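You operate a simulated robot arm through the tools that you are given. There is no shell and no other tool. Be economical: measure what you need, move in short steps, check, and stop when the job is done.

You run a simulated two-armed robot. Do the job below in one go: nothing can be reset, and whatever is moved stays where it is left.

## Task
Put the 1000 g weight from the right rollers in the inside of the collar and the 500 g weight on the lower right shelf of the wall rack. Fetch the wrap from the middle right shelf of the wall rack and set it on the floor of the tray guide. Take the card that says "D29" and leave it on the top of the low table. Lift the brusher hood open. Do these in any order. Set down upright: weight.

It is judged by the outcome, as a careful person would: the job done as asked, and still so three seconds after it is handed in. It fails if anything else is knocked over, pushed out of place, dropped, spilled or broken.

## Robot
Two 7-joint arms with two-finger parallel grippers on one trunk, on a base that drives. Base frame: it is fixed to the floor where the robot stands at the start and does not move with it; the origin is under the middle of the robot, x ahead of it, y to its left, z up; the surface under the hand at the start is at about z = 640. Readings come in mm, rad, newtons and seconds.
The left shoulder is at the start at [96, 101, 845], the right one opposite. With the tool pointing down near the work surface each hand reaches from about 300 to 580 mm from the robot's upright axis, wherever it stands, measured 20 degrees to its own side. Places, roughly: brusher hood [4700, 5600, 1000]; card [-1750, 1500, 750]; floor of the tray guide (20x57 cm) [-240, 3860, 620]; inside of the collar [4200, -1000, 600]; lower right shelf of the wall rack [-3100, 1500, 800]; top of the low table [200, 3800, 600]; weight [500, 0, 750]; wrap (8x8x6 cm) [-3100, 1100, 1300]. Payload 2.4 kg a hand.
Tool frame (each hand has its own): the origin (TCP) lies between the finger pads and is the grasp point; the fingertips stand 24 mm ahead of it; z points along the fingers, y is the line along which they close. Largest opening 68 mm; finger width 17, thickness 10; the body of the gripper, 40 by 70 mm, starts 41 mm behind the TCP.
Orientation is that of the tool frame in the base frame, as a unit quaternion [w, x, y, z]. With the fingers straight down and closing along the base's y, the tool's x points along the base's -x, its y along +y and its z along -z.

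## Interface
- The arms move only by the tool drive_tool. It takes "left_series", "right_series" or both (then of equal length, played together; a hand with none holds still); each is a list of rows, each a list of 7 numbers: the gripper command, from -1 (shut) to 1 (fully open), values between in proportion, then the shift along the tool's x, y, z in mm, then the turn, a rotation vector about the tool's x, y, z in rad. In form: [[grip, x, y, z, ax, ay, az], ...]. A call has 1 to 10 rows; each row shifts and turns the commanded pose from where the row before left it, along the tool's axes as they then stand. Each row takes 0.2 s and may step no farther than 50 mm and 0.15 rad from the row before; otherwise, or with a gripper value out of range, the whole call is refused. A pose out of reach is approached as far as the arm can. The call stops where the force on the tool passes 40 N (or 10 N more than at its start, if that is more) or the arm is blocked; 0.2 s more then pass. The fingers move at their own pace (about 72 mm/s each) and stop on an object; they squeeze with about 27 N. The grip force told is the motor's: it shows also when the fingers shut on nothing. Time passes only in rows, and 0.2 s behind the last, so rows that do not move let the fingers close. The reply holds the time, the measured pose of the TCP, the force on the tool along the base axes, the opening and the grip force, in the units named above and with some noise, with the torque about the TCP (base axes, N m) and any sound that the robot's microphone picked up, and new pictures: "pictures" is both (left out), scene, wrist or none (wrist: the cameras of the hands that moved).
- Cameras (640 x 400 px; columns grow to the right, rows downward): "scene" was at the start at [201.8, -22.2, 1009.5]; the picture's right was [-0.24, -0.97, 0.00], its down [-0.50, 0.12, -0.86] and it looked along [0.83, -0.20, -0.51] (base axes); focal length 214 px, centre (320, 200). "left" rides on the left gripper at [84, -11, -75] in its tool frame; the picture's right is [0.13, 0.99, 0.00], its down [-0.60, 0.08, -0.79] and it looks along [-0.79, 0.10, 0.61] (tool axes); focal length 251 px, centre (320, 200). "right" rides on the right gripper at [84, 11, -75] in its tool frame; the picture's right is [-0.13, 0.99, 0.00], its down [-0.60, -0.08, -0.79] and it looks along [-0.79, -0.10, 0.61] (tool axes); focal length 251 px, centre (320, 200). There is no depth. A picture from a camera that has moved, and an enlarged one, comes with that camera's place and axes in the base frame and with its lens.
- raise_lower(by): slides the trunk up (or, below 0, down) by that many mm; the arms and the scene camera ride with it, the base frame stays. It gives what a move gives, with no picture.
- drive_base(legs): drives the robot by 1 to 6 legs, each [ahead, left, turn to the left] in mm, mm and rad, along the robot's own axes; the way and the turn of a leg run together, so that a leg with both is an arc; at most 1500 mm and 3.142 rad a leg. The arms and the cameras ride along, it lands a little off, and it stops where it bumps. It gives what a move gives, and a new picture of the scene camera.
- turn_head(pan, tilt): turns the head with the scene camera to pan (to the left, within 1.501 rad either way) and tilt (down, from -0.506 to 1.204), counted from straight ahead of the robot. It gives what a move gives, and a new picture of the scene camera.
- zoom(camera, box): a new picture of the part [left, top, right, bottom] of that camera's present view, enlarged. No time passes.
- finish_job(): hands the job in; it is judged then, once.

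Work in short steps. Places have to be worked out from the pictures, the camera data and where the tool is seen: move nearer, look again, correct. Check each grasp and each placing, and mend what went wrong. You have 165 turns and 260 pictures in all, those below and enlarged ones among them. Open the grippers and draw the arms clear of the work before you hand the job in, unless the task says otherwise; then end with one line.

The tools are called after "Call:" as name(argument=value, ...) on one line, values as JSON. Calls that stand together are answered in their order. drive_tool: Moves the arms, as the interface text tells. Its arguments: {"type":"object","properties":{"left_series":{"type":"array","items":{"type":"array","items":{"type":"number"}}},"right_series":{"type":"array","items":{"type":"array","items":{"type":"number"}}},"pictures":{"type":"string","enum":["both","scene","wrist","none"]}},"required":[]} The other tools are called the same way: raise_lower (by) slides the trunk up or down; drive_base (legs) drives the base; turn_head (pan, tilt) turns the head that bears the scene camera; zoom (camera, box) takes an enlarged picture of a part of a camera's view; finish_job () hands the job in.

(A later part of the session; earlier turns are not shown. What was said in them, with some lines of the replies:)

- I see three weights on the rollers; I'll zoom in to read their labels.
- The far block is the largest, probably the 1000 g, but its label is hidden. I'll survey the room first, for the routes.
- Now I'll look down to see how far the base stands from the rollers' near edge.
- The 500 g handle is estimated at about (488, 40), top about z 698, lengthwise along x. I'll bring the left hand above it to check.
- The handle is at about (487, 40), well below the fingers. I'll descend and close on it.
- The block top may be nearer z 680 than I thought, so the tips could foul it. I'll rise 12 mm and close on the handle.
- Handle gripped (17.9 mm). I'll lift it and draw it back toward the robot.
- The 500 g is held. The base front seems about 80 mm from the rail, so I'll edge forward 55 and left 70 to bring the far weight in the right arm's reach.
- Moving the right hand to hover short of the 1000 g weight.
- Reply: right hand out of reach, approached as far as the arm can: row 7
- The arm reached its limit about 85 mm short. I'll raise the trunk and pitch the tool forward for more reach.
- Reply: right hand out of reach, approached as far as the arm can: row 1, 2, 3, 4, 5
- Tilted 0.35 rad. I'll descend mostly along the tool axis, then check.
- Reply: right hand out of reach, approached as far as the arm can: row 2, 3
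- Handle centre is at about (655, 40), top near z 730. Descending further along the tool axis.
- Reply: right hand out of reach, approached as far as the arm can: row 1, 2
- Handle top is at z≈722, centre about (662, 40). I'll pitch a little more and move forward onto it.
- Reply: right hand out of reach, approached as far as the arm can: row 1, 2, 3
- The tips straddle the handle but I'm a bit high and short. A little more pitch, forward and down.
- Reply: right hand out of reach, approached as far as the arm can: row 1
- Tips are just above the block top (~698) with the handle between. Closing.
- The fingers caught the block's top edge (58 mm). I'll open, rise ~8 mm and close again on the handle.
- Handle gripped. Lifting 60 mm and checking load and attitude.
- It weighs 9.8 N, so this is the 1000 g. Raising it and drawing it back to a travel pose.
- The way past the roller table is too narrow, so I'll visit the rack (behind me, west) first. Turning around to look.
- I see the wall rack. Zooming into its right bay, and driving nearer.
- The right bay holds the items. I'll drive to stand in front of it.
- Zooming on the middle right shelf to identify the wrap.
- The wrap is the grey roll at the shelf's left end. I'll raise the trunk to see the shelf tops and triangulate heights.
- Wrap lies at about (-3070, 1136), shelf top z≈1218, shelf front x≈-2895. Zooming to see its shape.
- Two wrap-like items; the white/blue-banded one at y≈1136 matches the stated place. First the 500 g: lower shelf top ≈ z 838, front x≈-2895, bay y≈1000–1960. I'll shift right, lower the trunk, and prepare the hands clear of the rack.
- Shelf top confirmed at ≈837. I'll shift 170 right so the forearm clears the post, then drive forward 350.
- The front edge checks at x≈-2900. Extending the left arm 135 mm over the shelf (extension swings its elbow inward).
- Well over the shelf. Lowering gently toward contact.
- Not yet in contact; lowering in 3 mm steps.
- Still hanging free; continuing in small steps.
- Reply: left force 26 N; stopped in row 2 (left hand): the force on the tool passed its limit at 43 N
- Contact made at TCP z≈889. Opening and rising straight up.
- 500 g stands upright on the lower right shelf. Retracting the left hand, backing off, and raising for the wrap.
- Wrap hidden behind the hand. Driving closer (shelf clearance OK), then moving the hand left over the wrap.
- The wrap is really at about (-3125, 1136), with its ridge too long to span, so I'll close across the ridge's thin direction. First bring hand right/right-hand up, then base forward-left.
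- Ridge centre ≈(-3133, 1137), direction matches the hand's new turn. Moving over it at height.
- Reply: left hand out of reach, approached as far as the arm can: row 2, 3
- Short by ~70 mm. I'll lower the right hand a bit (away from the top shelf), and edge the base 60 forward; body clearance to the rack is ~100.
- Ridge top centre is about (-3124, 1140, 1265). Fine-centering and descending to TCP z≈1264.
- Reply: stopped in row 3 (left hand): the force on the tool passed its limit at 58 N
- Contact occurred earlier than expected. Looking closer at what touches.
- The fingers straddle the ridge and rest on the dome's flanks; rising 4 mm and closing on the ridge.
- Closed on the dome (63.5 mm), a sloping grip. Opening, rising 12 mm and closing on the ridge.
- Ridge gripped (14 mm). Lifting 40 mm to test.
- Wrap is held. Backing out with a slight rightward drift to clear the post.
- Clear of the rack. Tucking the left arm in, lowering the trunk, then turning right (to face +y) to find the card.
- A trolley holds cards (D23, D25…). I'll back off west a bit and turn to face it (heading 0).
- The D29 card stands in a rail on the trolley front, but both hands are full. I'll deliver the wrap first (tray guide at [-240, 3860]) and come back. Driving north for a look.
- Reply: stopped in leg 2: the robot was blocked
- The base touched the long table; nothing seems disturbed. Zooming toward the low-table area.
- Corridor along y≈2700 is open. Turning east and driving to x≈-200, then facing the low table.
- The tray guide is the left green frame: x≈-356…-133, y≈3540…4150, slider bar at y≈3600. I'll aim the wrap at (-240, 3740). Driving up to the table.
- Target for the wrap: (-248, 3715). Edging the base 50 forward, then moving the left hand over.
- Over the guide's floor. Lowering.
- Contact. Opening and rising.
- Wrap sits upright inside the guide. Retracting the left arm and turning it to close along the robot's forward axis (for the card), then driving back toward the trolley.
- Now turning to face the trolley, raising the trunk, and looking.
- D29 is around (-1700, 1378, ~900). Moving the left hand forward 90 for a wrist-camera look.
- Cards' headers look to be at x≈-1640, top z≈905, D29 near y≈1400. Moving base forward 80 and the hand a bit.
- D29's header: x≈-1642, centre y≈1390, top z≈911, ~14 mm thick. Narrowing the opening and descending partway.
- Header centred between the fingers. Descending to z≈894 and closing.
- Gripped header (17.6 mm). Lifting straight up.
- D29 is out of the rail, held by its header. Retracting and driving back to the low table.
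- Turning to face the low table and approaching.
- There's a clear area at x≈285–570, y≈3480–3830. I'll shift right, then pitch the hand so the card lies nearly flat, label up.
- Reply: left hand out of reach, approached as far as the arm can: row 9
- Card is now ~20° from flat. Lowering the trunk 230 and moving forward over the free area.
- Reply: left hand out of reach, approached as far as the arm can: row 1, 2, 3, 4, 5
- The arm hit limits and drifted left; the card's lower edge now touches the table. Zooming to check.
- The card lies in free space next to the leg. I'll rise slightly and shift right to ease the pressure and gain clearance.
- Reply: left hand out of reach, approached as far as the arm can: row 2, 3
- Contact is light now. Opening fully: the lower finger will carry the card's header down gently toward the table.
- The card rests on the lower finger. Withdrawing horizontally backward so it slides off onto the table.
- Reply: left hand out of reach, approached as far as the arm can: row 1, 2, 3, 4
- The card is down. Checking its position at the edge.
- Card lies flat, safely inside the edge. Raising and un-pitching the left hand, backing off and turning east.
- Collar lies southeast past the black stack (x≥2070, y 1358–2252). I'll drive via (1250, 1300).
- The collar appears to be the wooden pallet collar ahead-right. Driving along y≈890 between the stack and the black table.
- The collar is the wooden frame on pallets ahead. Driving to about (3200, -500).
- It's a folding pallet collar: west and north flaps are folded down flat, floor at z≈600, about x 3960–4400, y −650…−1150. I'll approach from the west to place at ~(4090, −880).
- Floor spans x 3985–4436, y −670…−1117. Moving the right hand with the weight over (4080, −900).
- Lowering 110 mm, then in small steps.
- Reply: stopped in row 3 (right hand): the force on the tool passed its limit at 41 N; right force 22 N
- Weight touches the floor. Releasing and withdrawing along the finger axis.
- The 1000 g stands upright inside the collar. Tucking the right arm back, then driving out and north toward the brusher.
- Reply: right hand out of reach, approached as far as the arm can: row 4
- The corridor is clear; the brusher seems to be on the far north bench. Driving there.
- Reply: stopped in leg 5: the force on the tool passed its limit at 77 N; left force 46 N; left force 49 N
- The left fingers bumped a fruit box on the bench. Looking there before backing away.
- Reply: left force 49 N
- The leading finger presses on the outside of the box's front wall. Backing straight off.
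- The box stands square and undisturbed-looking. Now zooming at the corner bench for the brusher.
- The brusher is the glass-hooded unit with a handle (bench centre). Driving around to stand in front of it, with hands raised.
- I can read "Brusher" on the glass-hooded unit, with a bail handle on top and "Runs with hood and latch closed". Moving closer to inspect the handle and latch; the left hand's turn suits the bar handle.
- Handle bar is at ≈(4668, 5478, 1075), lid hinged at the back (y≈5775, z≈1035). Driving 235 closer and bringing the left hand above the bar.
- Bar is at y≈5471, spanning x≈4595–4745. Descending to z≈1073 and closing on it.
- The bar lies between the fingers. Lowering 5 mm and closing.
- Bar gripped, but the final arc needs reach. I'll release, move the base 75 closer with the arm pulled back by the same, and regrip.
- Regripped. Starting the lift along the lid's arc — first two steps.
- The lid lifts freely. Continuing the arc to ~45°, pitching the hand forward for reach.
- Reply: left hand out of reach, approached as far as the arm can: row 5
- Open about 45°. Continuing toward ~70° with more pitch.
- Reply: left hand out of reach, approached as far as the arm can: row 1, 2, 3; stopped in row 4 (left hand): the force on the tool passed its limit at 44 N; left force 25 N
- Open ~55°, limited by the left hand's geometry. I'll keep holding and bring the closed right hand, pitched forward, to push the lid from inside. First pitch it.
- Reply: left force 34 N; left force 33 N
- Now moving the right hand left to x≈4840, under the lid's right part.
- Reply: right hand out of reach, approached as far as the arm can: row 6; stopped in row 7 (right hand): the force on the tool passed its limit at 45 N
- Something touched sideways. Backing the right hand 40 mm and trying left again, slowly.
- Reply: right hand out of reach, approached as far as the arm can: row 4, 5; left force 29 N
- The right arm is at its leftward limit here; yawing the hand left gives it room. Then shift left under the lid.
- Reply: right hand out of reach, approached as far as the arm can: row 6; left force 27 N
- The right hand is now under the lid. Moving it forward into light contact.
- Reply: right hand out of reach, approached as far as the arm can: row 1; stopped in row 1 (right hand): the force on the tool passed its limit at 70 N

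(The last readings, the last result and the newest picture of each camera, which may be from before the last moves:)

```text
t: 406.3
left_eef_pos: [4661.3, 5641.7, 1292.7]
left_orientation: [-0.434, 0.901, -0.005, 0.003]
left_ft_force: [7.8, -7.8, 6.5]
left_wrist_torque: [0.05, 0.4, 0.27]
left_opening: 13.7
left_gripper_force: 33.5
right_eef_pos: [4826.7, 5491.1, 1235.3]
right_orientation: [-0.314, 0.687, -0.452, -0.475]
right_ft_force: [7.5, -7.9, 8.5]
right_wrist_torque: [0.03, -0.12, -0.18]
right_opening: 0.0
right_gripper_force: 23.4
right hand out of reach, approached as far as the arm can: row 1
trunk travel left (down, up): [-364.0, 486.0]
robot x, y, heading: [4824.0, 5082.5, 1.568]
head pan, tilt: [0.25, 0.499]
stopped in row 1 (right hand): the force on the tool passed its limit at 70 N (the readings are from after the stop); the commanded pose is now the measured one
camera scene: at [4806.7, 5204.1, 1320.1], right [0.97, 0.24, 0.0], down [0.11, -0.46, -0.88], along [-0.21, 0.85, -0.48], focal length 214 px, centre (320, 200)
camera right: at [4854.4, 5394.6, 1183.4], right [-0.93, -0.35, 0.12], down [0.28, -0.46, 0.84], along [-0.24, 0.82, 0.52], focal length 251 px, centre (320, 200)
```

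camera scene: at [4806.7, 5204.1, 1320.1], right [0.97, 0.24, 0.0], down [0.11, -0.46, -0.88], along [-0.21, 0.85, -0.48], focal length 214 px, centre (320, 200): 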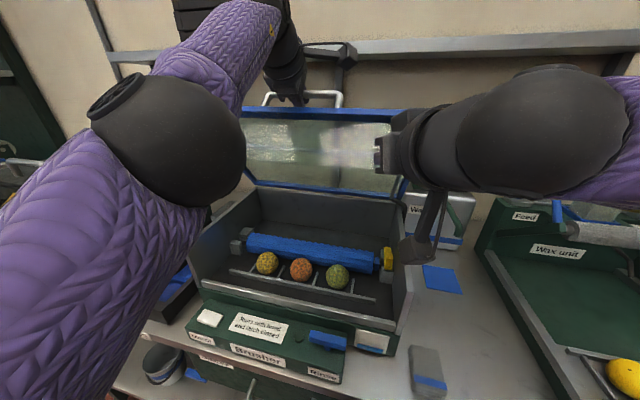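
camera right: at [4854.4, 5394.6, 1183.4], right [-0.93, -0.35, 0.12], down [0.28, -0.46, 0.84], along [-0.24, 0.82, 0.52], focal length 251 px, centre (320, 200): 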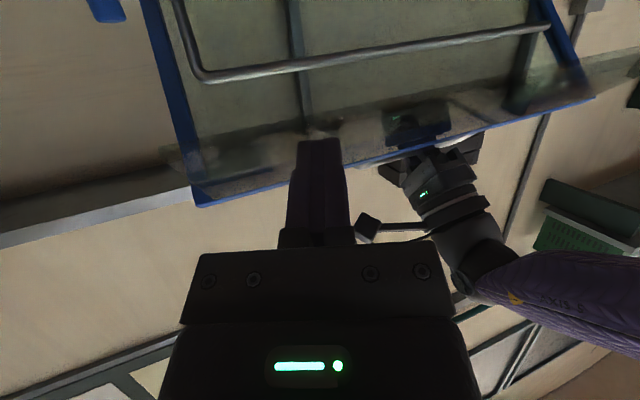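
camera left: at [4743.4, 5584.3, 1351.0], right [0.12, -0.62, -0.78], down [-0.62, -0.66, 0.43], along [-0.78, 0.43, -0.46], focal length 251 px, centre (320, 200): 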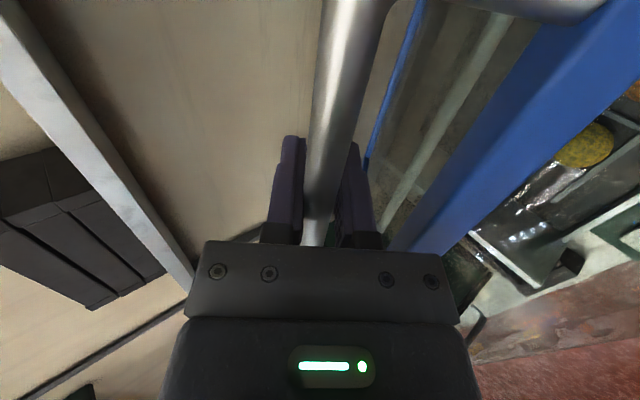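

I see now: the hood's glass front panel hangs from the rim, and my right fingertip touches its lower edge – a good catch. I'll loosen the left grip slightly to see whether the hood holds by itself.

Call:
drive_tool(left_series=[[-0.4, 0, 0, 0, 0, 0, 0], [-0.1, 0, 0, 0, 0, 0, 0], [-0.1, 0, 0, 0, 0, 0, 0]], right_series=[[-1, 0, 0, 0, 0, 0, 0], [-1, 0, 0, 0, 0, 0, 0], [-1, 0, 0, 0, 0, 0, 0]], pictures="both")

```text
t: 407.1
left_eef_pos: [4658.3, 5640.5, 1291.3]
left_orientation: [-0.434, 0.901, -0.005, 0.001]
left_ft_force: [0.1, -0.6, -0.1]
left_wrist_torque: [0.0, 0.04, -0.01]
left_opening: 30.7
left_gripper_force: 0.1
right_eef_pos: [4825.0, 5489.6, 1235.7]
right_orientation: [-0.313, 0.688, -0.451, -0.475]
right_ft_force: [17.1, -17.6, 13.4]
right_wrist_torque: [0.01, -0.24, -0.38]
right_opening: 0.0
right_gripper_force: 23.6
trunk travel left (down, up): [-364.0, 486.0]
robot x, y, heading: [4825.1, 5083.6, 1.565]
head pan, tilt: [0.25, 0.499]
camera scene: at [4806.4, 5204.0, 1320.1], right [0.97, 0.24, 0.0], down [0.11, -0.46, -0.88], along [-0.22, 0.85, -0.48], focal length 214 px, centre (320, 200)
camera right: at [4853.7, 5394.4, 1183.0], right [-0.93, -0.35, 0.12], down [0.28, -0.46, 0.85], along [-0.24, 0.82, 0.52], focal length 251 px, centre (320, 200)
camera left: at [4741.8, 5587.4, 1347.5], right [0.12, -0.62, -0.77], down [-0.61, -0.66, 0.43], along [-0.78, 0.42, -0.46], focal length 251 px, centre (320, 200)
```

scene: 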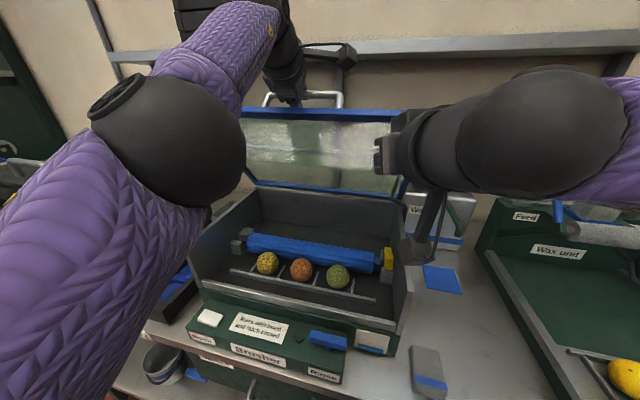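
right: 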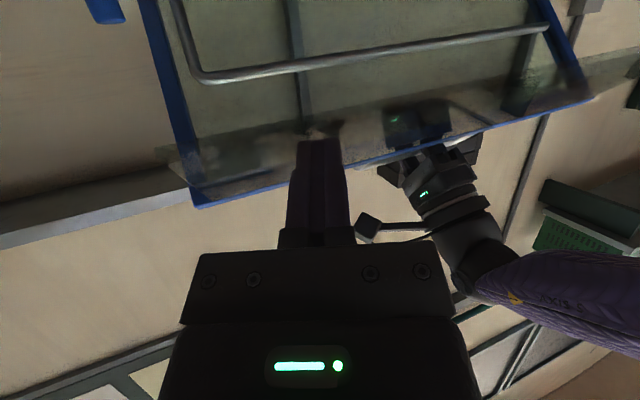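
left: 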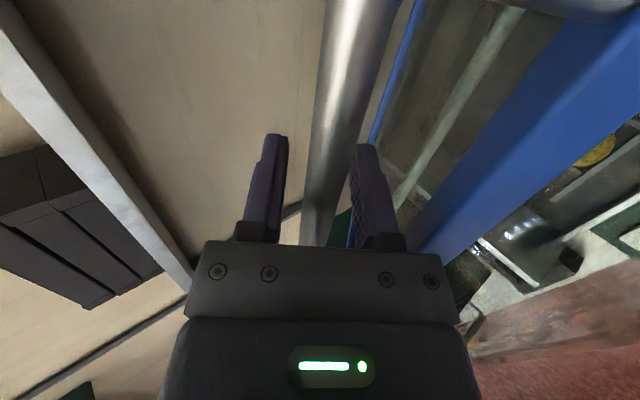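

With the left grip loose, the hood stays put even though the right finger actually presses on its outer face; hinge seems to hold. Withdrawing the right hand.

Call:
drive_tool(right_series=[[-1, 4, 6, -15, 0, 0, 0], [-1, 10, 0, -35, 0, 0, 0], [-1, 10, -20, -35, 0, 0, 0], [-1, 5, -40, 0, 0, 0, 0], [-1, 0, -40, 0, 0, 0, 0], [-1, 0, -40, 0, 0, 0, 0], [-1, 0, -40, 0, 0, 0, 0], [-1, 0, -40, 0, 0, 0, 0], [-1, 0, 0, 0, 0, 0, 0]], pictures="scene")

```text
t: 409.1
left_eef_pos: [4655.2, 5643.7, 1289.5]
left_orientation: [-0.431, 0.902, -0.003, 0.004]
left_ft_force: [0.2, 0.5, -1.5]
left_wrist_torque: [-0.04, 0.0, 0.0]
left_opening: 30.7
left_gripper_force: 0.1
right_eef_pos: [5053.9, 5499.3, 1238.0]
right_orientation: [-0.313, 0.688, -0.453, -0.473]
right_ft_force: [0.7, 0.4, -0.8]
right_wrist_torque: [0.0, -0.01, 0.0]
right_opening: 0.0
right_gripper_force: 23.2
trunk travel left (down, up): [-364.0, 486.0]
robot x, y, heading: [4827.1, 5083.3, 1.57]
head pan, tilt: [0.25, 0.499]
camera scene: at [4803.2, 5208.3, 1319.6], right [0.97, 0.24, 0.0], down [0.12, -0.46, -0.88], along [-0.21, 0.85, -0.48], focal length 214 px, centre (320, 200)
```

scene: 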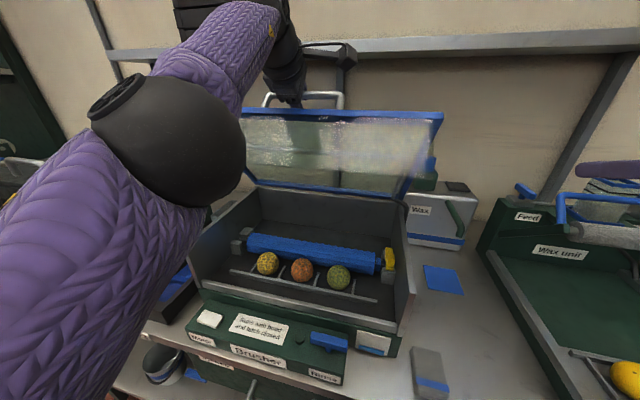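

The hood holds itself at ~55°. I'll open it further with the left fingers caging the handle loosely and pushing along the arc.

Call:
drive_tool(left_series=[[-0.1, 0, -20.2, 9.2, 0.1, 0, 0], [-0.1, 0, -19.1, 11.1, 0.1, 0, 0], [-0.1, 0, -17.9, 12.9, 0.1, 0, 0], [-0.1, 0, 0, 0, 0, 0, 0]], pictures="both")

```text
t: 409.9
left_eef_pos: [4656.1, 5680.7, 1305.0]
left_orientation: [-0.56, 0.828, -0.002, 0.004]
left_ft_force: [0.7, -11.0, 22.5]
left_wrist_torque: [-0.98, 0.31, 0.63]
left_opening: 30.6
left_gripper_force: 0.0
left hand out of reach, approached as far as the arm can: row 1, 2, 3
right_eef_pos: [5053.3, 5494.0, 1239.6]
right_orientation: [-0.314, 0.688, -0.451, -0.474]
right_ft_force: [0.5, -0.3, -0.7]
right_wrist_torque: [0.03, 0.02, 0.02]
right_opening: 0.0
right_gripper_force: 23.8
trunk travel left (down, up): [-364.0, 486.0]
robot x, y, heading: [4827.8, 5080.2, 1.567]
head pan, tilt: [0.25, 0.499]
stopped in row 3 (left hand): the force on the tool passed its limit at 56 N (the readings are from after the stop); the commanded pose is now the measured one
camera scene: at [4803.8, 5203.0, 1320.4], right [0.97, 0.25, 0.0], down [0.12, -0.46, -0.88], along [-0.22, 0.85, -0.48], focal length 214 px, centre (320, 200)
camera left: at [4738.7, 5613.7, 1343.8], right [0.13, -0.37, -0.92], down [-0.61, -0.76, 0.22], along [-0.78, 0.53, -0.32], focal length 251 px, centre (320, 200)
```

scene: 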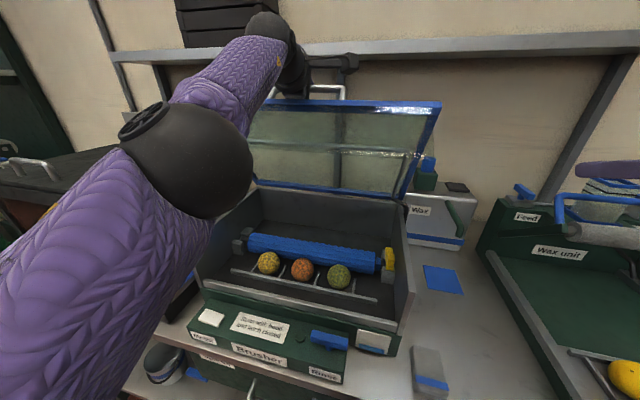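
left: 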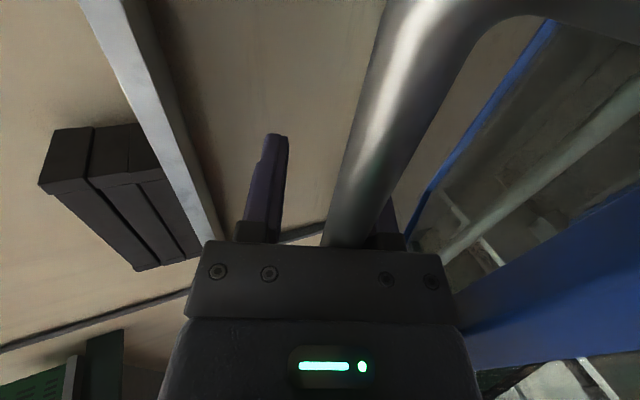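

A bit further open. Now I'll take the left hand off completely (watching that the hood stays), then push from inside with the right hand.

Call:
drive_tool(left_series=[[0.3, 0, 0, -3, 0, 0, 0], [0.3, 0, 0, -25, 0, 0, 0], [0.3, 0, 0, -35, 0, 0, 0], [0.3, 0, -10, -40, 0, 0, 0], [0.3, 0, 0, -40, 0, 0, 0], [0.3, 0, 0, 0, 0, 0, 0]], right_series=[[-1, 0, 0, 0, 0, 0, 0], [-1, 10, 0, 4, 0, 0, 0], [-1, 25, 0, 9, 0, 0, 0], [-1, 25, 0, 9, 0, 0, 0], [-1, 20, 0, 0, 0, 0, 0], [-1, 0, 0, 0, 0, 0, 0]], pictures="scene")

```text
t: 411.3
left_eef_pos: [4652.9, 5612.3, 1402.0]
left_orientation: [-0.555, 0.832, -0.004, 0.004]
left_ft_force: [0.2, -0.3, 0.0]
left_wrist_torque: [0.01, -0.03, 0.0]
left_opening: 44.4
left_gripper_force: 0.1
left hand out of reach, approached as far as the arm can: row 2, 3, 4, 5
right_eef_pos: [5057.4, 5490.8, 1155.8]
right_orientation: [-0.312, 0.689, -0.451, -0.473]
right_ft_force: [-0.7, -0.8, -0.4]
right_wrist_torque: [0.0, 0.0, -0.01]
right_opening: 0.2
right_gripper_force: 23.9
trunk travel left (down, up): [-364.0, 486.0]
robot x, y, heading: [4825.7, 5083.6, 1.568]
head pan, tilt: [0.25, 0.499]
camera scene: at [4803.0, 5208.2, 1319.6], right [0.97, 0.25, 0.0], down [0.12, -0.46, -0.88], along [-0.22, 0.85, -0.48], focal length 214 px, centre (320, 200)
```

scene: 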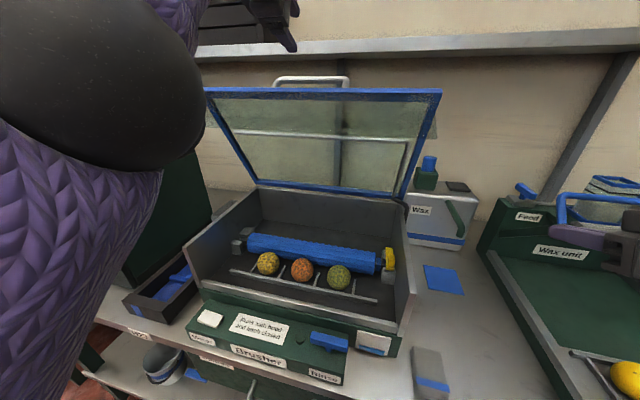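

The hood now stands nearly vertical and stays by itself. Withdrawing the left hand straight back away from the shelf, and checking.

Call:
drive_tool(left_series=[[0.3, 0, 15, -37, 0, 0, 0], [0.3, 0, 15, -37, 0, 0, 0], [0.3, 0, 15, -37, 0, 0, 0], [0.3, 0, 0, 0, 0, 0, 0]], right_series=[[-1, 13, -10, -36, 0, 0, 0], [-1, 13, -10, -36, 0, 0, 0], [-1, 0, 0, 0, 0, 0, 0], [-1, 0, 0, 0, 0, 0, 0]], pictures="scene")

```text
t: 412.3
left_eef_pos: [4648.0, 5547.1, 1458.0]
left_orientation: [-0.554, 0.833, -0.002, 0.004]
left_ft_force: [-0.4, 0.9, -0.1]
left_wrist_torque: [-0.01, 0.0, -0.01]
left_opening: 44.5
left_gripper_force: 0.1
left hand out of reach, approached as far as the arm can: row 1, 2, 3
right_eef_pos: [5089.0, 5431.0, 1159.5]
right_orientation: [-0.312, 0.69, -0.452, -0.473]
right_ft_force: [0.0, -0.7, 0.6]
right_wrist_torque: [-0.01, -0.01, -0.05]
right_opening: 0.1
right_gripper_force: 23.4
right hand out of reach, approached as far as the arm can: row 2
trunk travel left (down, up): [-364.0, 486.0]
robot x, y, heading: [4827.3, 5085.9, 1.57]
head pan, tilt: [0.25, 0.499]
camera scene: at [4803.1, 5208.1, 1319.6], right [0.97, 0.25, 0.0], down [0.12, -0.46, -0.88], along [-0.22, 0.85, -0.48], focal length 214 px, centre (320, 200)
```

scene: 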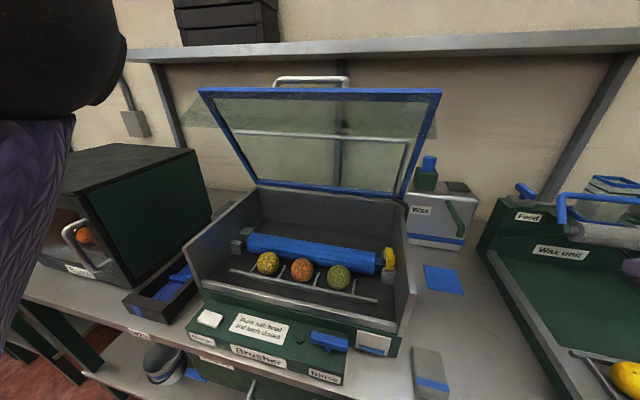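

The hood holds at ~63°. I'll push it further open from inside with the right hand: first slide left below the front panel.

Call:
drive_tool(right_series=[[-1, -6, 38, 17, 0, 0, 0], [-1, -6, 38, 17, 0, 0, 0], [-1, -6, 38, 17, 0, 0, 0], [-1, -6, 38, 17, 0, 0, 0], [-1, -6, 38, 17, 0, 0, 0], [-1, -6, 38, 17, 0, 0, 0], [-1, 0, 0, 0, 0, 0, 0]], pictures="both")

```text
t: 413.9
left_eef_pos: [4647.3, 5546.3, 1459.1]
left_orientation: [-0.554, 0.832, -0.003, 0.004]
left_ft_force: [0.2, -0.7, 0.9]
left_wrist_torque: [0.0, 0.02, 0.0]
left_opening: 44.1
left_gripper_force: 0.2
right_eef_pos: [4836.1, 5449.4, 1159.6]
right_orientation: [-0.312, 0.689, -0.451, -0.474]
right_ft_force: [-1.1, 0.2, 0.4]
right_wrist_torque: [0.01, -0.01, 0.0]
right_opening: 0.1
right_gripper_force: 23.3
right hand out of reach, approached as far as the arm can: row 3
trunk travel left (down, up): [-364.0, 486.0]
robot x, y, heading: [4825.0, 5081.9, 1.564]
head pan, tilt: [0.25, 0.499]
camera scene: at [4802.7, 5207.7, 1319.6], right [0.97, 0.25, 0.0], down [0.12, -0.46, -0.88], along [-0.22, 0.85, -0.48], focal length 214 px, centre (320, 200)
camera right: at [4864.2, 5352.9, 1108.3], right [-0.93, -0.35, 0.12], down [0.28, -0.45, 0.85], along [-0.24, 0.82, 0.52], focal length 251 px, centre (320, 200)
```

scene: 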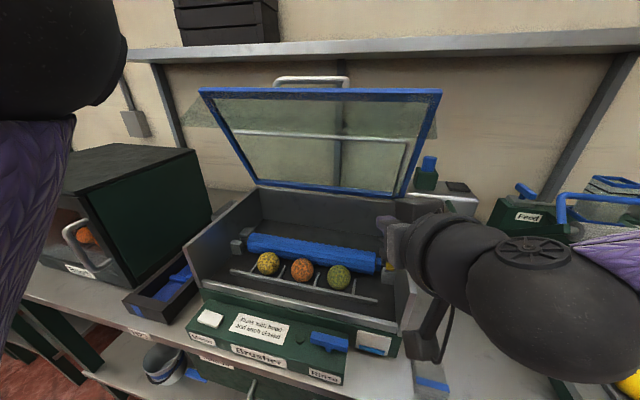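
right: 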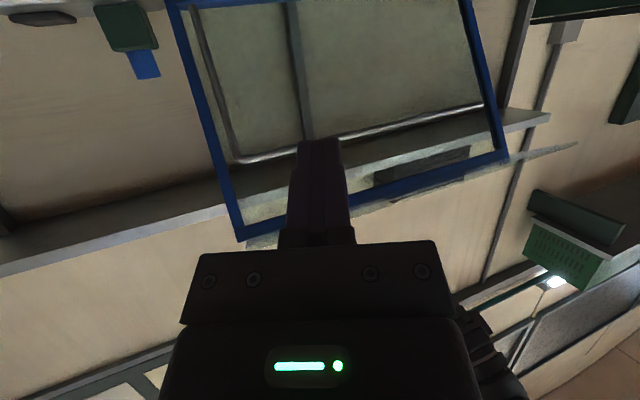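

Moving forward inside the hood toward the top panel's inner face.

Call:
drive_tool(right_series=[[-1, -10.9, -14.4, 30, 0, 0, 0], [-1, -10.9, -14.4, 30, 0, 0, 0], [-1, -10.9, -14.4, 30, 0, 0, 0], [-1, -10.9, -14.4, 30, 0, 0, 0], [-1, -10.9, -14.4, 30, 0, 0, 0], [-1, -10.9, -14.4, 30, 0, 0, 0], [-1, -6, -8, 17, 0, 0, 0], [-1, 0, 0, 0, 0, 0, 0]], pictures="both")

```text
t: 415.7
left_eef_pos: [4646.4, 5547.1, 1458.9]
left_orientation: [-0.555, 0.832, -0.002, 0.004]
left_ft_force: [-0.4, 0.6, -0.3]
left_wrist_torque: [-0.01, -0.01, 0.02]
left_opening: 44.1
left_gripper_force: 0.1
right_eef_pos: [4888.2, 5634.4, 1152.3]
right_orientation: [-0.313, 0.689, -0.451, -0.474]
right_ft_force: [-0.1, 0.1, -0.1]
right_wrist_torque: [0.01, 0.0, 0.0]
right_opening: 0.1
right_gripper_force: 23.6
right hand out of reach, approached as far as the arm can: row 4, 5, 6, 7
trunk travel left (down, up): [-364.0, 486.0]
robot x, y, heading: [4822.5, 5088.7, 1.567]
head pan, tilt: [0.25, 0.499]
camera scene: at [4802.9, 5208.0, 1319.6], right [0.97, 0.25, 0.0], down [0.12, -0.46, -0.88], along [-0.22, 0.85, -0.48], focal length 214 px, centre (320, 200)
camera right: at [4916.4, 5538.1, 1101.6], right [-0.93, -0.35, 0.12], down [0.28, -0.45, 0.85], along [-0.24, 0.82, 0.52], focal length 251 px, centre (320, 200)
```

scene: 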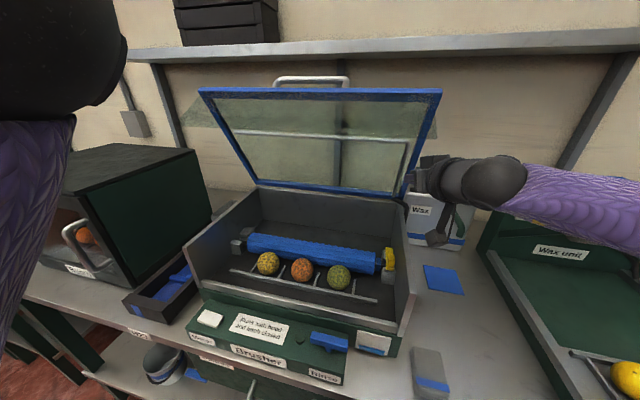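
right: 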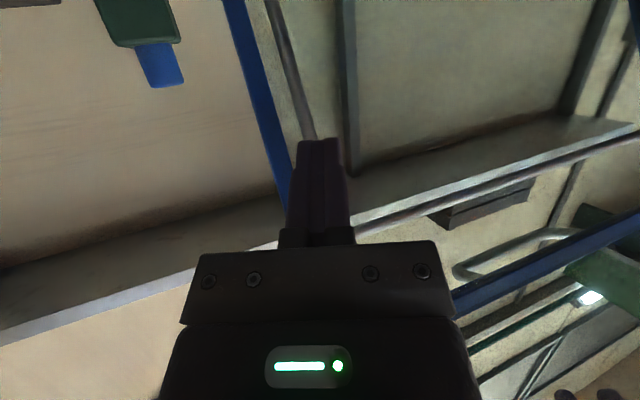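

Joint limits with the yawed wrist; un-yawing now and pushing forward gently.

Call:
drive_tool(right_series=[[-1, 0, 8, 0, 0.13, 0, 0.05], [-1, 0, 8, 0, 0.13, 0, 0.05], [-1, -8, 0, 22, 0, 0, 0], [-1, -8, 0, 22, 0, 0, 0], [-1, -8, 0, 22, 0, 0, 0], [-1, 0, 0, 0, 0, 0, 0]], pictures="both")

```text
t: 417.1
left_eef_pos: [4647.1, 5547.4, 1458.5]
left_orientation: [-0.555, 0.832, -0.003, 0.004]
left_ft_force: [0.0, -0.1, -0.9]
left_wrist_torque: [0.02, 0.02, -0.01]
left_opening: 43.9
left_gripper_force: 0.1
right_eef_pos: [4929.0, 5645.2, 1153.5]
right_orientation: [-0.375, 0.619, -0.543, -0.425]
right_ft_force: [-0.4, -0.2, 0.1]
right_wrist_torque: [0.02, 0.01, -0.04]
right_opening: 0.1
right_gripper_force: 23.8
right hand out of reach, approached as far as the arm can: row 1, 2, 3, 4, 5
trunk travel left (down, up): [-364.0, 486.0]
robot x, y, heading: [4821.1, 5083.5, 1.571]
head pan, tilt: [0.25, 0.499]
camera scene: at [4803.0, 5208.1, 1319.6], right [0.97, 0.25, 0.0], down [0.12, -0.46, -0.88], along [-0.22, 0.85, -0.48], focal length 214 px, centre (320, 200)
camera right: at [4929.6, 5544.5, 1102.3], right [-0.99, -0.08, 0.12], down [0.14, -0.51, 0.85], along [-0.01, 0.86, 0.52], focal length 251 px, centre (320, 200)
```

scene: 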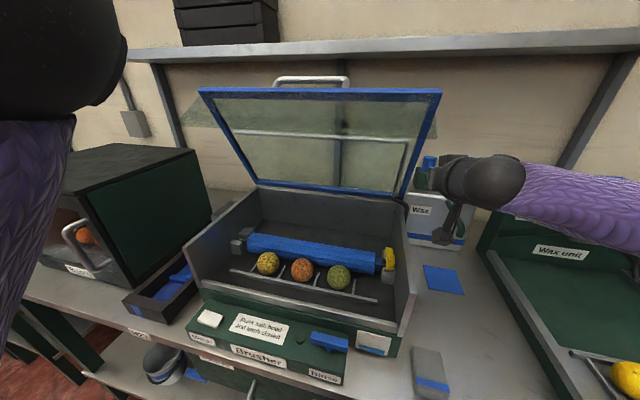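
right: 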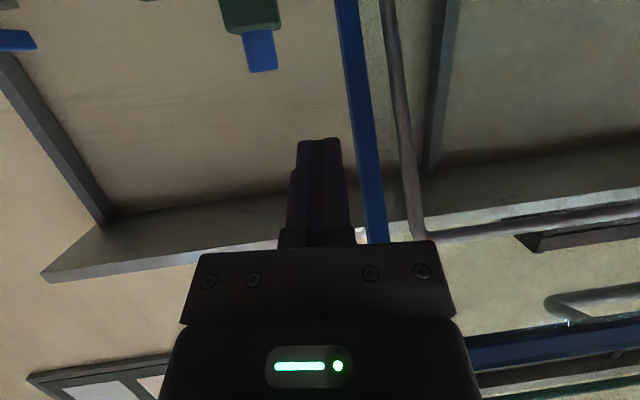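

The hand is drifting past the lid edge toward the wax bottle. Withdrawing straight back, and re-tucking the left arm, then I'll shift the base left.

Call:
drive_tool(right_series=[[-1, 13, 4, -37, 0, 0, 0], [-1, 13, 4, -37, 0, 0, 0], [-1, 13, 4, -37, 0, 0, 0], [-1, 13, 4, -37, 0, 0, 0], [-1, 13, 4, -37, 0, 0, 0], [-1, 0, 0, 0, 0, 0, 0]], left_series=[[0.3, 0, 10, -25, 0, 0, 0], [0.3, 0, 30, -25, 0, 0, 0], [0.3, 0, 35, -20, -0.1, 0, 0], [0.3, 0, 35, -15, -0.1, 0, 0], [0.3, 0, 35, 0, -0.1, 0, 0], [0.3, 0, 0, 0, 0, 0, 0]], pictures="scene")

```text
t: 418.5
left_eef_pos: [4643.6, 5466.6, 1449.3]
left_orientation: [-0.423, 0.906, -0.004, 0.004]
left_ft_force: [0.2, -0.3, -0.6]
left_wrist_torque: [-0.02, -0.04, 0.02]
left_opening: 44.0
left_gripper_force: 0.2
left hand out of reach, approached as far as the arm can: row 1, 2, 3, 4, 5
right_eef_pos: [4931.1, 5453.4, 1161.0]
right_orientation: [-0.376, 0.619, -0.543, -0.425]
right_ft_force: [-0.5, -0.4, 0.3]
right_wrist_torque: [0.0, 0.0, -0.02]
right_opening: 0.1
right_gripper_force: 23.4
right hand out of reach, approached as far as the arm can: row 5
trunk travel left (down, up): [-364.0, 486.0]
robot x, y, heading: [4826.7, 5083.9, 1.57]
head pan, tilt: [0.25, 0.499]
camera scene: at [4803.0, 5207.9, 1319.6], right [0.97, 0.25, 0.0], down [0.12, -0.46, -0.88], along [-0.22, 0.85, -0.48], focal length 214 px, centre (320, 200)
```

scene: 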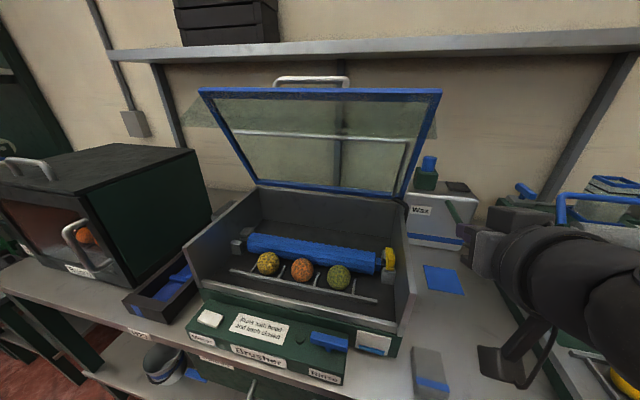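

Shifting the base 200 left so the right arm can push more naturally.

Call:
drive_base(legs=[[0, 200, 0]])

Call:
drive_tool(right_series=[[-1, -13, -14, 36, 0, 0, 0], [-1, -13, -14, 36, 0, 0, 0], [-1, -13, -14, 36, 0, 0, 0], [-1, -13, -14, 36, 0, 0, 0], [-1, -13, -14, 36, 0, 0, 0], [-1, 0, 0, 0, 0, 0, 0]], pictures="both")

```text
t: 420.0
left_eef_pos: [4446.7, 5467.1, 1450.5]
left_orientation: [-0.424, 0.905, -0.001, 0.003]
left_ft_force: [0.5, 0.6, -0.1]
left_wrist_torque: [-0.02, 0.0, -0.01]
left_opening: 44.0
left_gripper_force: 0.1
right_eef_pos: [4735.6, 5454.2, 1159.0]
right_orientation: [-0.375, 0.62, -0.542, -0.426]
right_ft_force: [-0.5, 1.3, -0.1]
right_wrist_torque: [0.03, 0.06, 0.0]
right_opening: 0.0
right_gripper_force: 23.8
trunk travel left (down, up): [-364.0, 486.0]
robot x, y, heading: [4629.4, 5082.4, 1.573]
head pan, tilt: [0.25, 0.499]
camera scene: at [4607.0, 5207.9, 1319.6], right [0.97, 0.25, 0.0], down [0.12, -0.46, -0.88], along [-0.22, 0.85, -0.48], focal length 214 px, centre (320, 200)
```

scene: 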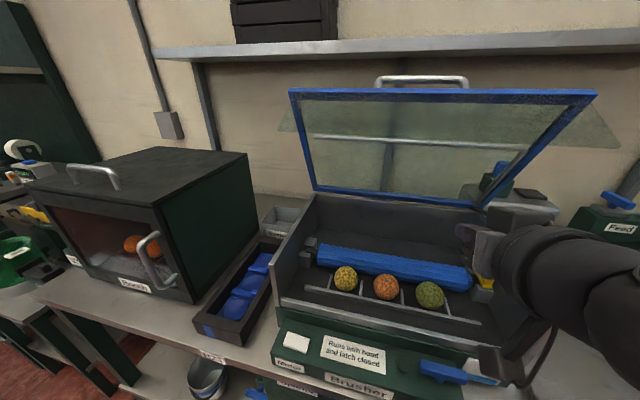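

```text
t: 421.4
left_eef_pos: [4448.4, 5467.7, 1449.9]
left_orientation: [-0.425, 0.905, -0.002, 0.003]
left_ft_force: [-0.2, -1.2, -0.1]
left_wrist_torque: [-0.01, 0.02, 0.04]
left_opening: 44.4
left_gripper_force: 0.0
right_eef_pos: [4776.9, 5654.7, 1157.5]
right_orientation: [-0.374, 0.62, -0.543, -0.425]
right_ft_force: [0.4, 0.2, -0.2]
right_wrist_torque: [0.05, 0.04, -0.01]
right_opening: 0.2
right_gripper_force: 23.6
trunk travel left (down, up): [-364.0, 486.0]
robot x, y, heading: [4630.9, 5081.5, 1.567]
head pan, tilt: [0.25, 0.499]
camera scene: at [4607.7, 5207.9, 1319.6], right [0.97, 0.25, 0.0], down [0.12, -0.46, -0.88], along [-0.22, 0.85, -0.48], focal length 214 px, centre (320, 200)
camera right: at [4778.7, 5553.5, 1105.9], right [-0.99, -0.09, 0.12], down [0.15, -0.51, 0.85], along [-0.01, 0.86, 0.52], focal length 251 px, centre (320, 200)
```

scene: 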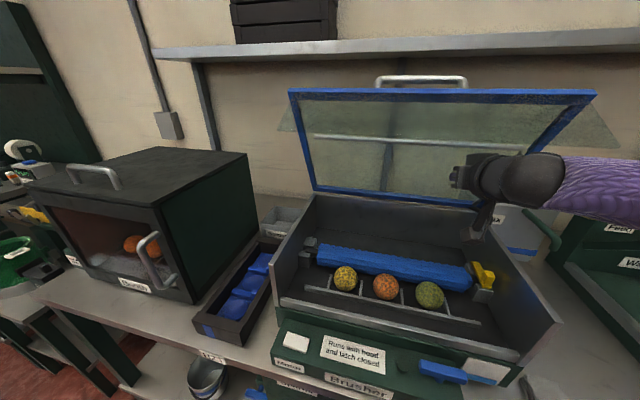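
right: 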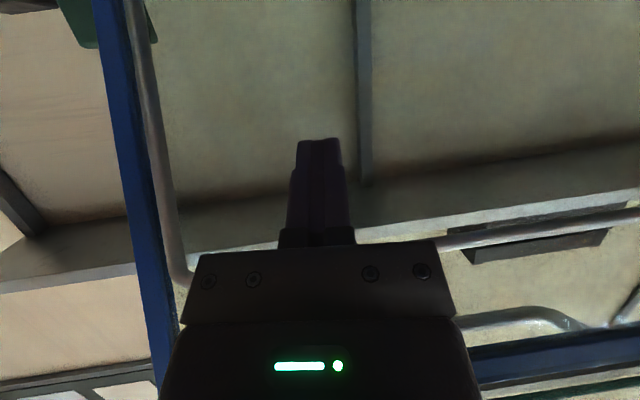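

Well placed inside the hood. Pushing forward in small steps.

Call:
drive_tool(right_series=[[-1, -6, -2, 14, 0, 0, 0], [-1, -6, -2, 14, 0, 0, 0], [-1, -6, -2, 14, 0, 0, 0], [-1, -6, -2, 14, 0, 0, 0], [-1, -6, -2, 14, 0, 0, 0], [-1, 0, 0, 0, 0, 0, 0]], pictures="scene")

```text
t: 422.8
left_eef_pos: [4446.7, 5466.1, 1450.0]
left_orientation: [-0.424, 0.906, -0.001, 0.003]
left_ft_force: [-0.1, 0.2, 0.0]
left_wrist_torque: [0.0, 0.01, -0.03]
left_opening: 44.5
left_gripper_force: 0.0
right_eef_pos: [4798.6, 5687.6, 1158.4]
right_orientation: [-0.375, 0.621, -0.541, -0.426]
right_ft_force: [-2.6, -4.3, -1.7]
right_wrist_torque: [-0.09, 0.02, 0.07]
right_opening: 0.2
right_gripper_force: 23.1
right hand out of reach, approached as far as the arm can: row 2, 3, 4, 5
trunk travel left (down, up): [-364.0, 486.0]
robot x, y, heading: [4629.5, 5084.5, 1.572]
head pan, tilt: [0.25, 0.499]
camera scene: at [4607.3, 5207.5, 1319.6], right [0.97, 0.25, 0.0], down [0.12, -0.46, -0.88], along [-0.22, 0.85, -0.48], focal length 214 px, centre (320, 200)
```

scene: 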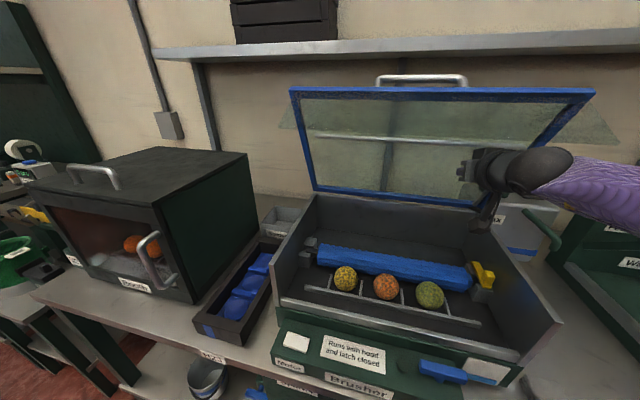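

Light contact, at arm reach. Nudging the base 30 mm forward to push the lid further.

Call:
drive_base(legs=[[30, 0, 0]])

```text
t: 423.7
left_eef_pos: [4447.7, 5500.1, 1449.3]
left_orientation: [-0.423, 0.906, -0.001, 0.003]
left_ft_force: [-0.3, 0.9, 0.3]
left_wrist_torque: [-0.03, 0.01, 0.0]
left_opening: 44.3
left_gripper_force: 0.0
right_eef_pos: [4797.9, 5718.8, 1157.2]
right_orientation: [-0.374, 0.62, -0.543, -0.425]
right_ft_force: [0.0, -0.2, -0.4]
right_wrist_torque: [-0.04, -0.02, 0.03]
right_opening: 0.0
right_gripper_force: 23.4
trunk travel left (down, up): [-364.0, 486.0]
robot x, y, heading: [4635.3, 5116.8, 1.569]
head pan, tilt: [0.25, 0.499]
camera scene: at [4607.7, 5240.0, 1319.4], right [0.97, 0.25, 0.0], down [0.12, -0.46, -0.88], along [-0.22, 0.85, -0.48], focal length 214 px, centre (320, 200)
```

scene: 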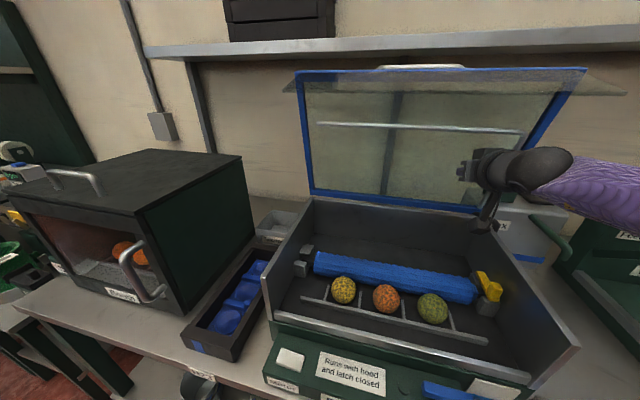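

The hood is now nearly upright. Withdrawing the right hand straight back.

Call:
drive_tool(right_series=[[-1, 13, 4, -37, 0, 0, 0], [-1, 13, 4, -37, 0, 0, 0], [-1, 13, 4, -37, 0, 0, 0], [-1, 13, 4, -37, 0, 0, 0], [-1, 13, 4, -37, 0, 0, 0], [-1, 13, 4, -37, 0, 0, 0], [-1, 0, 0, 0, 0, 0, 0]], pictures="none")

Call:
drive_base(legs=[[-350, 0, 0]])

```text
t: 425.3
left_eef_pos: [4447.5, 5498.6, 1449.6]
left_orientation: [-0.424, 0.906, -0.002, 0.003]
left_ft_force: [0.2, 0.2, -0.5]
left_wrist_torque: [0.0, 0.01, -0.01]
left_opening: 43.8
left_gripper_force: 0.1
right_eef_pos: [4805.2, 5484.2, 1163.2]
right_orientation: [-0.374, 0.621, -0.542, -0.425]
right_ft_force: [0.1, -0.4, -0.3]
right_wrist_torque: [-0.02, -0.02, -0.01]
right_opening: 0.0
right_gripper_force: 23.8
trunk travel left (down, up): [-364.0, 486.0]
robot x, y, heading: [4630.1, 5116.8, 1.574]
head pan, tilt: [0.25, 0.499]
```

```text
t: 427.6
left_eef_pos: [4446.3, 5141.2, 1449.2]
left_orientation: [-0.424, 0.906, 0.001, 0.002]
left_ft_force: [0.7, 0.2, 0.1]
left_wrist_torque: [-0.03, 0.02, 0.01]
left_opening: 44.2
left_gripper_force: 0.0
right_eef_pos: [4805.5, 5127.9, 1163.9]
right_orientation: [-0.373, 0.622, -0.541, -0.426]
right_ft_force: [-0.1, 0.3, 1.3]
right_wrist_torque: [-0.04, 0.01, 0.01]
right_opening: 0.1
right_gripper_force: 23.9
trunk travel left (down, up): [-364.0, 486.0]
robot x, y, heading: [4634.2, 4758.8, 1.575]
head pan, tilt: [0.25, 0.499]
camera scene: at [4608.6, 4882.3, 1319.6], right [0.97, 0.25, 0.0], down [0.12, -0.46, -0.88], along [-0.22, 0.85, -0.48], focal length 214 px, centre (320, 200)
```

scene: 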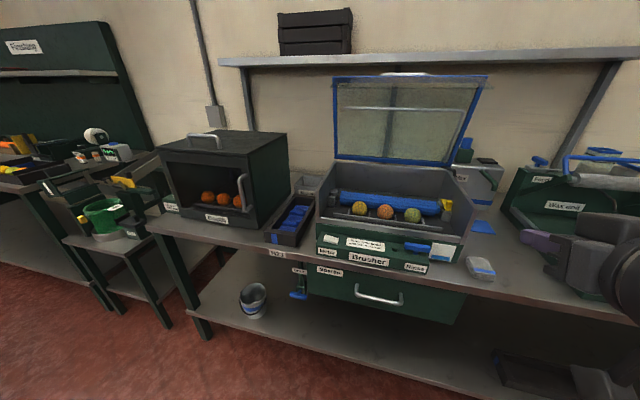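

The hood stays open by itself and the arms are clear. Opening both grippers, then handing in.

Call:
drive_tool(left_series=[[1, 0, 0, 0, 0, 0, 0], [1, 0, 0, 0, 0, 0, 0], [1, 0, 0, 0, 0, 0, 0]], right_series=[[1, 0, 0, 0, 0, 0, 0], [1, 0, 0, 0, 0, 0, 0], [1, 0, 0, 0, 0, 0, 0]], pictures="scene")

```text
t: 428.4
left_eef_pos: [4448.5, 5141.0, 1448.9]
left_orientation: [-0.424, 0.906, 0.0, 0.001]
left_ft_force: [-0.7, 0.1, 0.5]
left_wrist_torque: [0.0, 0.04, -0.03]
left_opening: 67.8
left_gripper_force: 0.1
right_eef_pos: [4805.2, 5128.4, 1163.9]
right_orientation: [-0.373, 0.622, -0.542, -0.425]
right_ft_force: [-0.1, 0.4, -0.3]
right_wrist_torque: [0.01, -0.01, -0.03]
right_opening: 67.8
right_gripper_force: 0.0
trunk travel left (down, up): [-364.0, 486.0]
robot x, y, heading: [4631.8, 4759.8, 1.58]
head pan, tilt: [0.25, 0.499]
camera scene: at [4608.6, 4882.8, 1319.6], right [0.97, 0.25, 0.0], down [0.12, -0.46, -0.88], along [-0.22, 0.85, -0.48], focal length 214 px, centre (320, 200)
```

scene: 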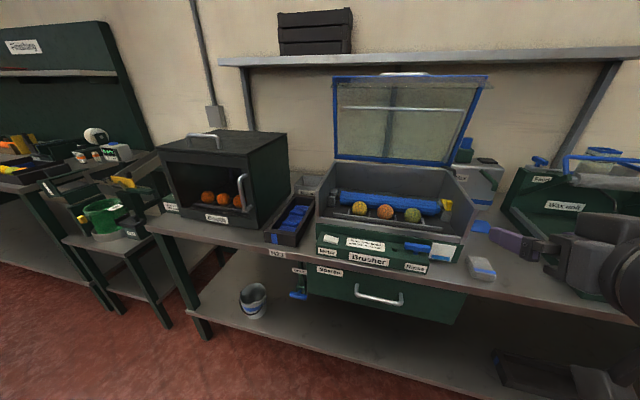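

All five parts are done and the hood is steady; handing in.

Call:
finish_job()

```text
The job is handed in.
```

All five parts are done and handed in: both weights are upright in their places, the wrap is in the tray guide, card D29 is on the low table, and the brusher hood stays open. On the way to the brusher the left gripper bumped a fruit box on a bench; it still looked square, but I couldn't confirm it hadn't shifted.
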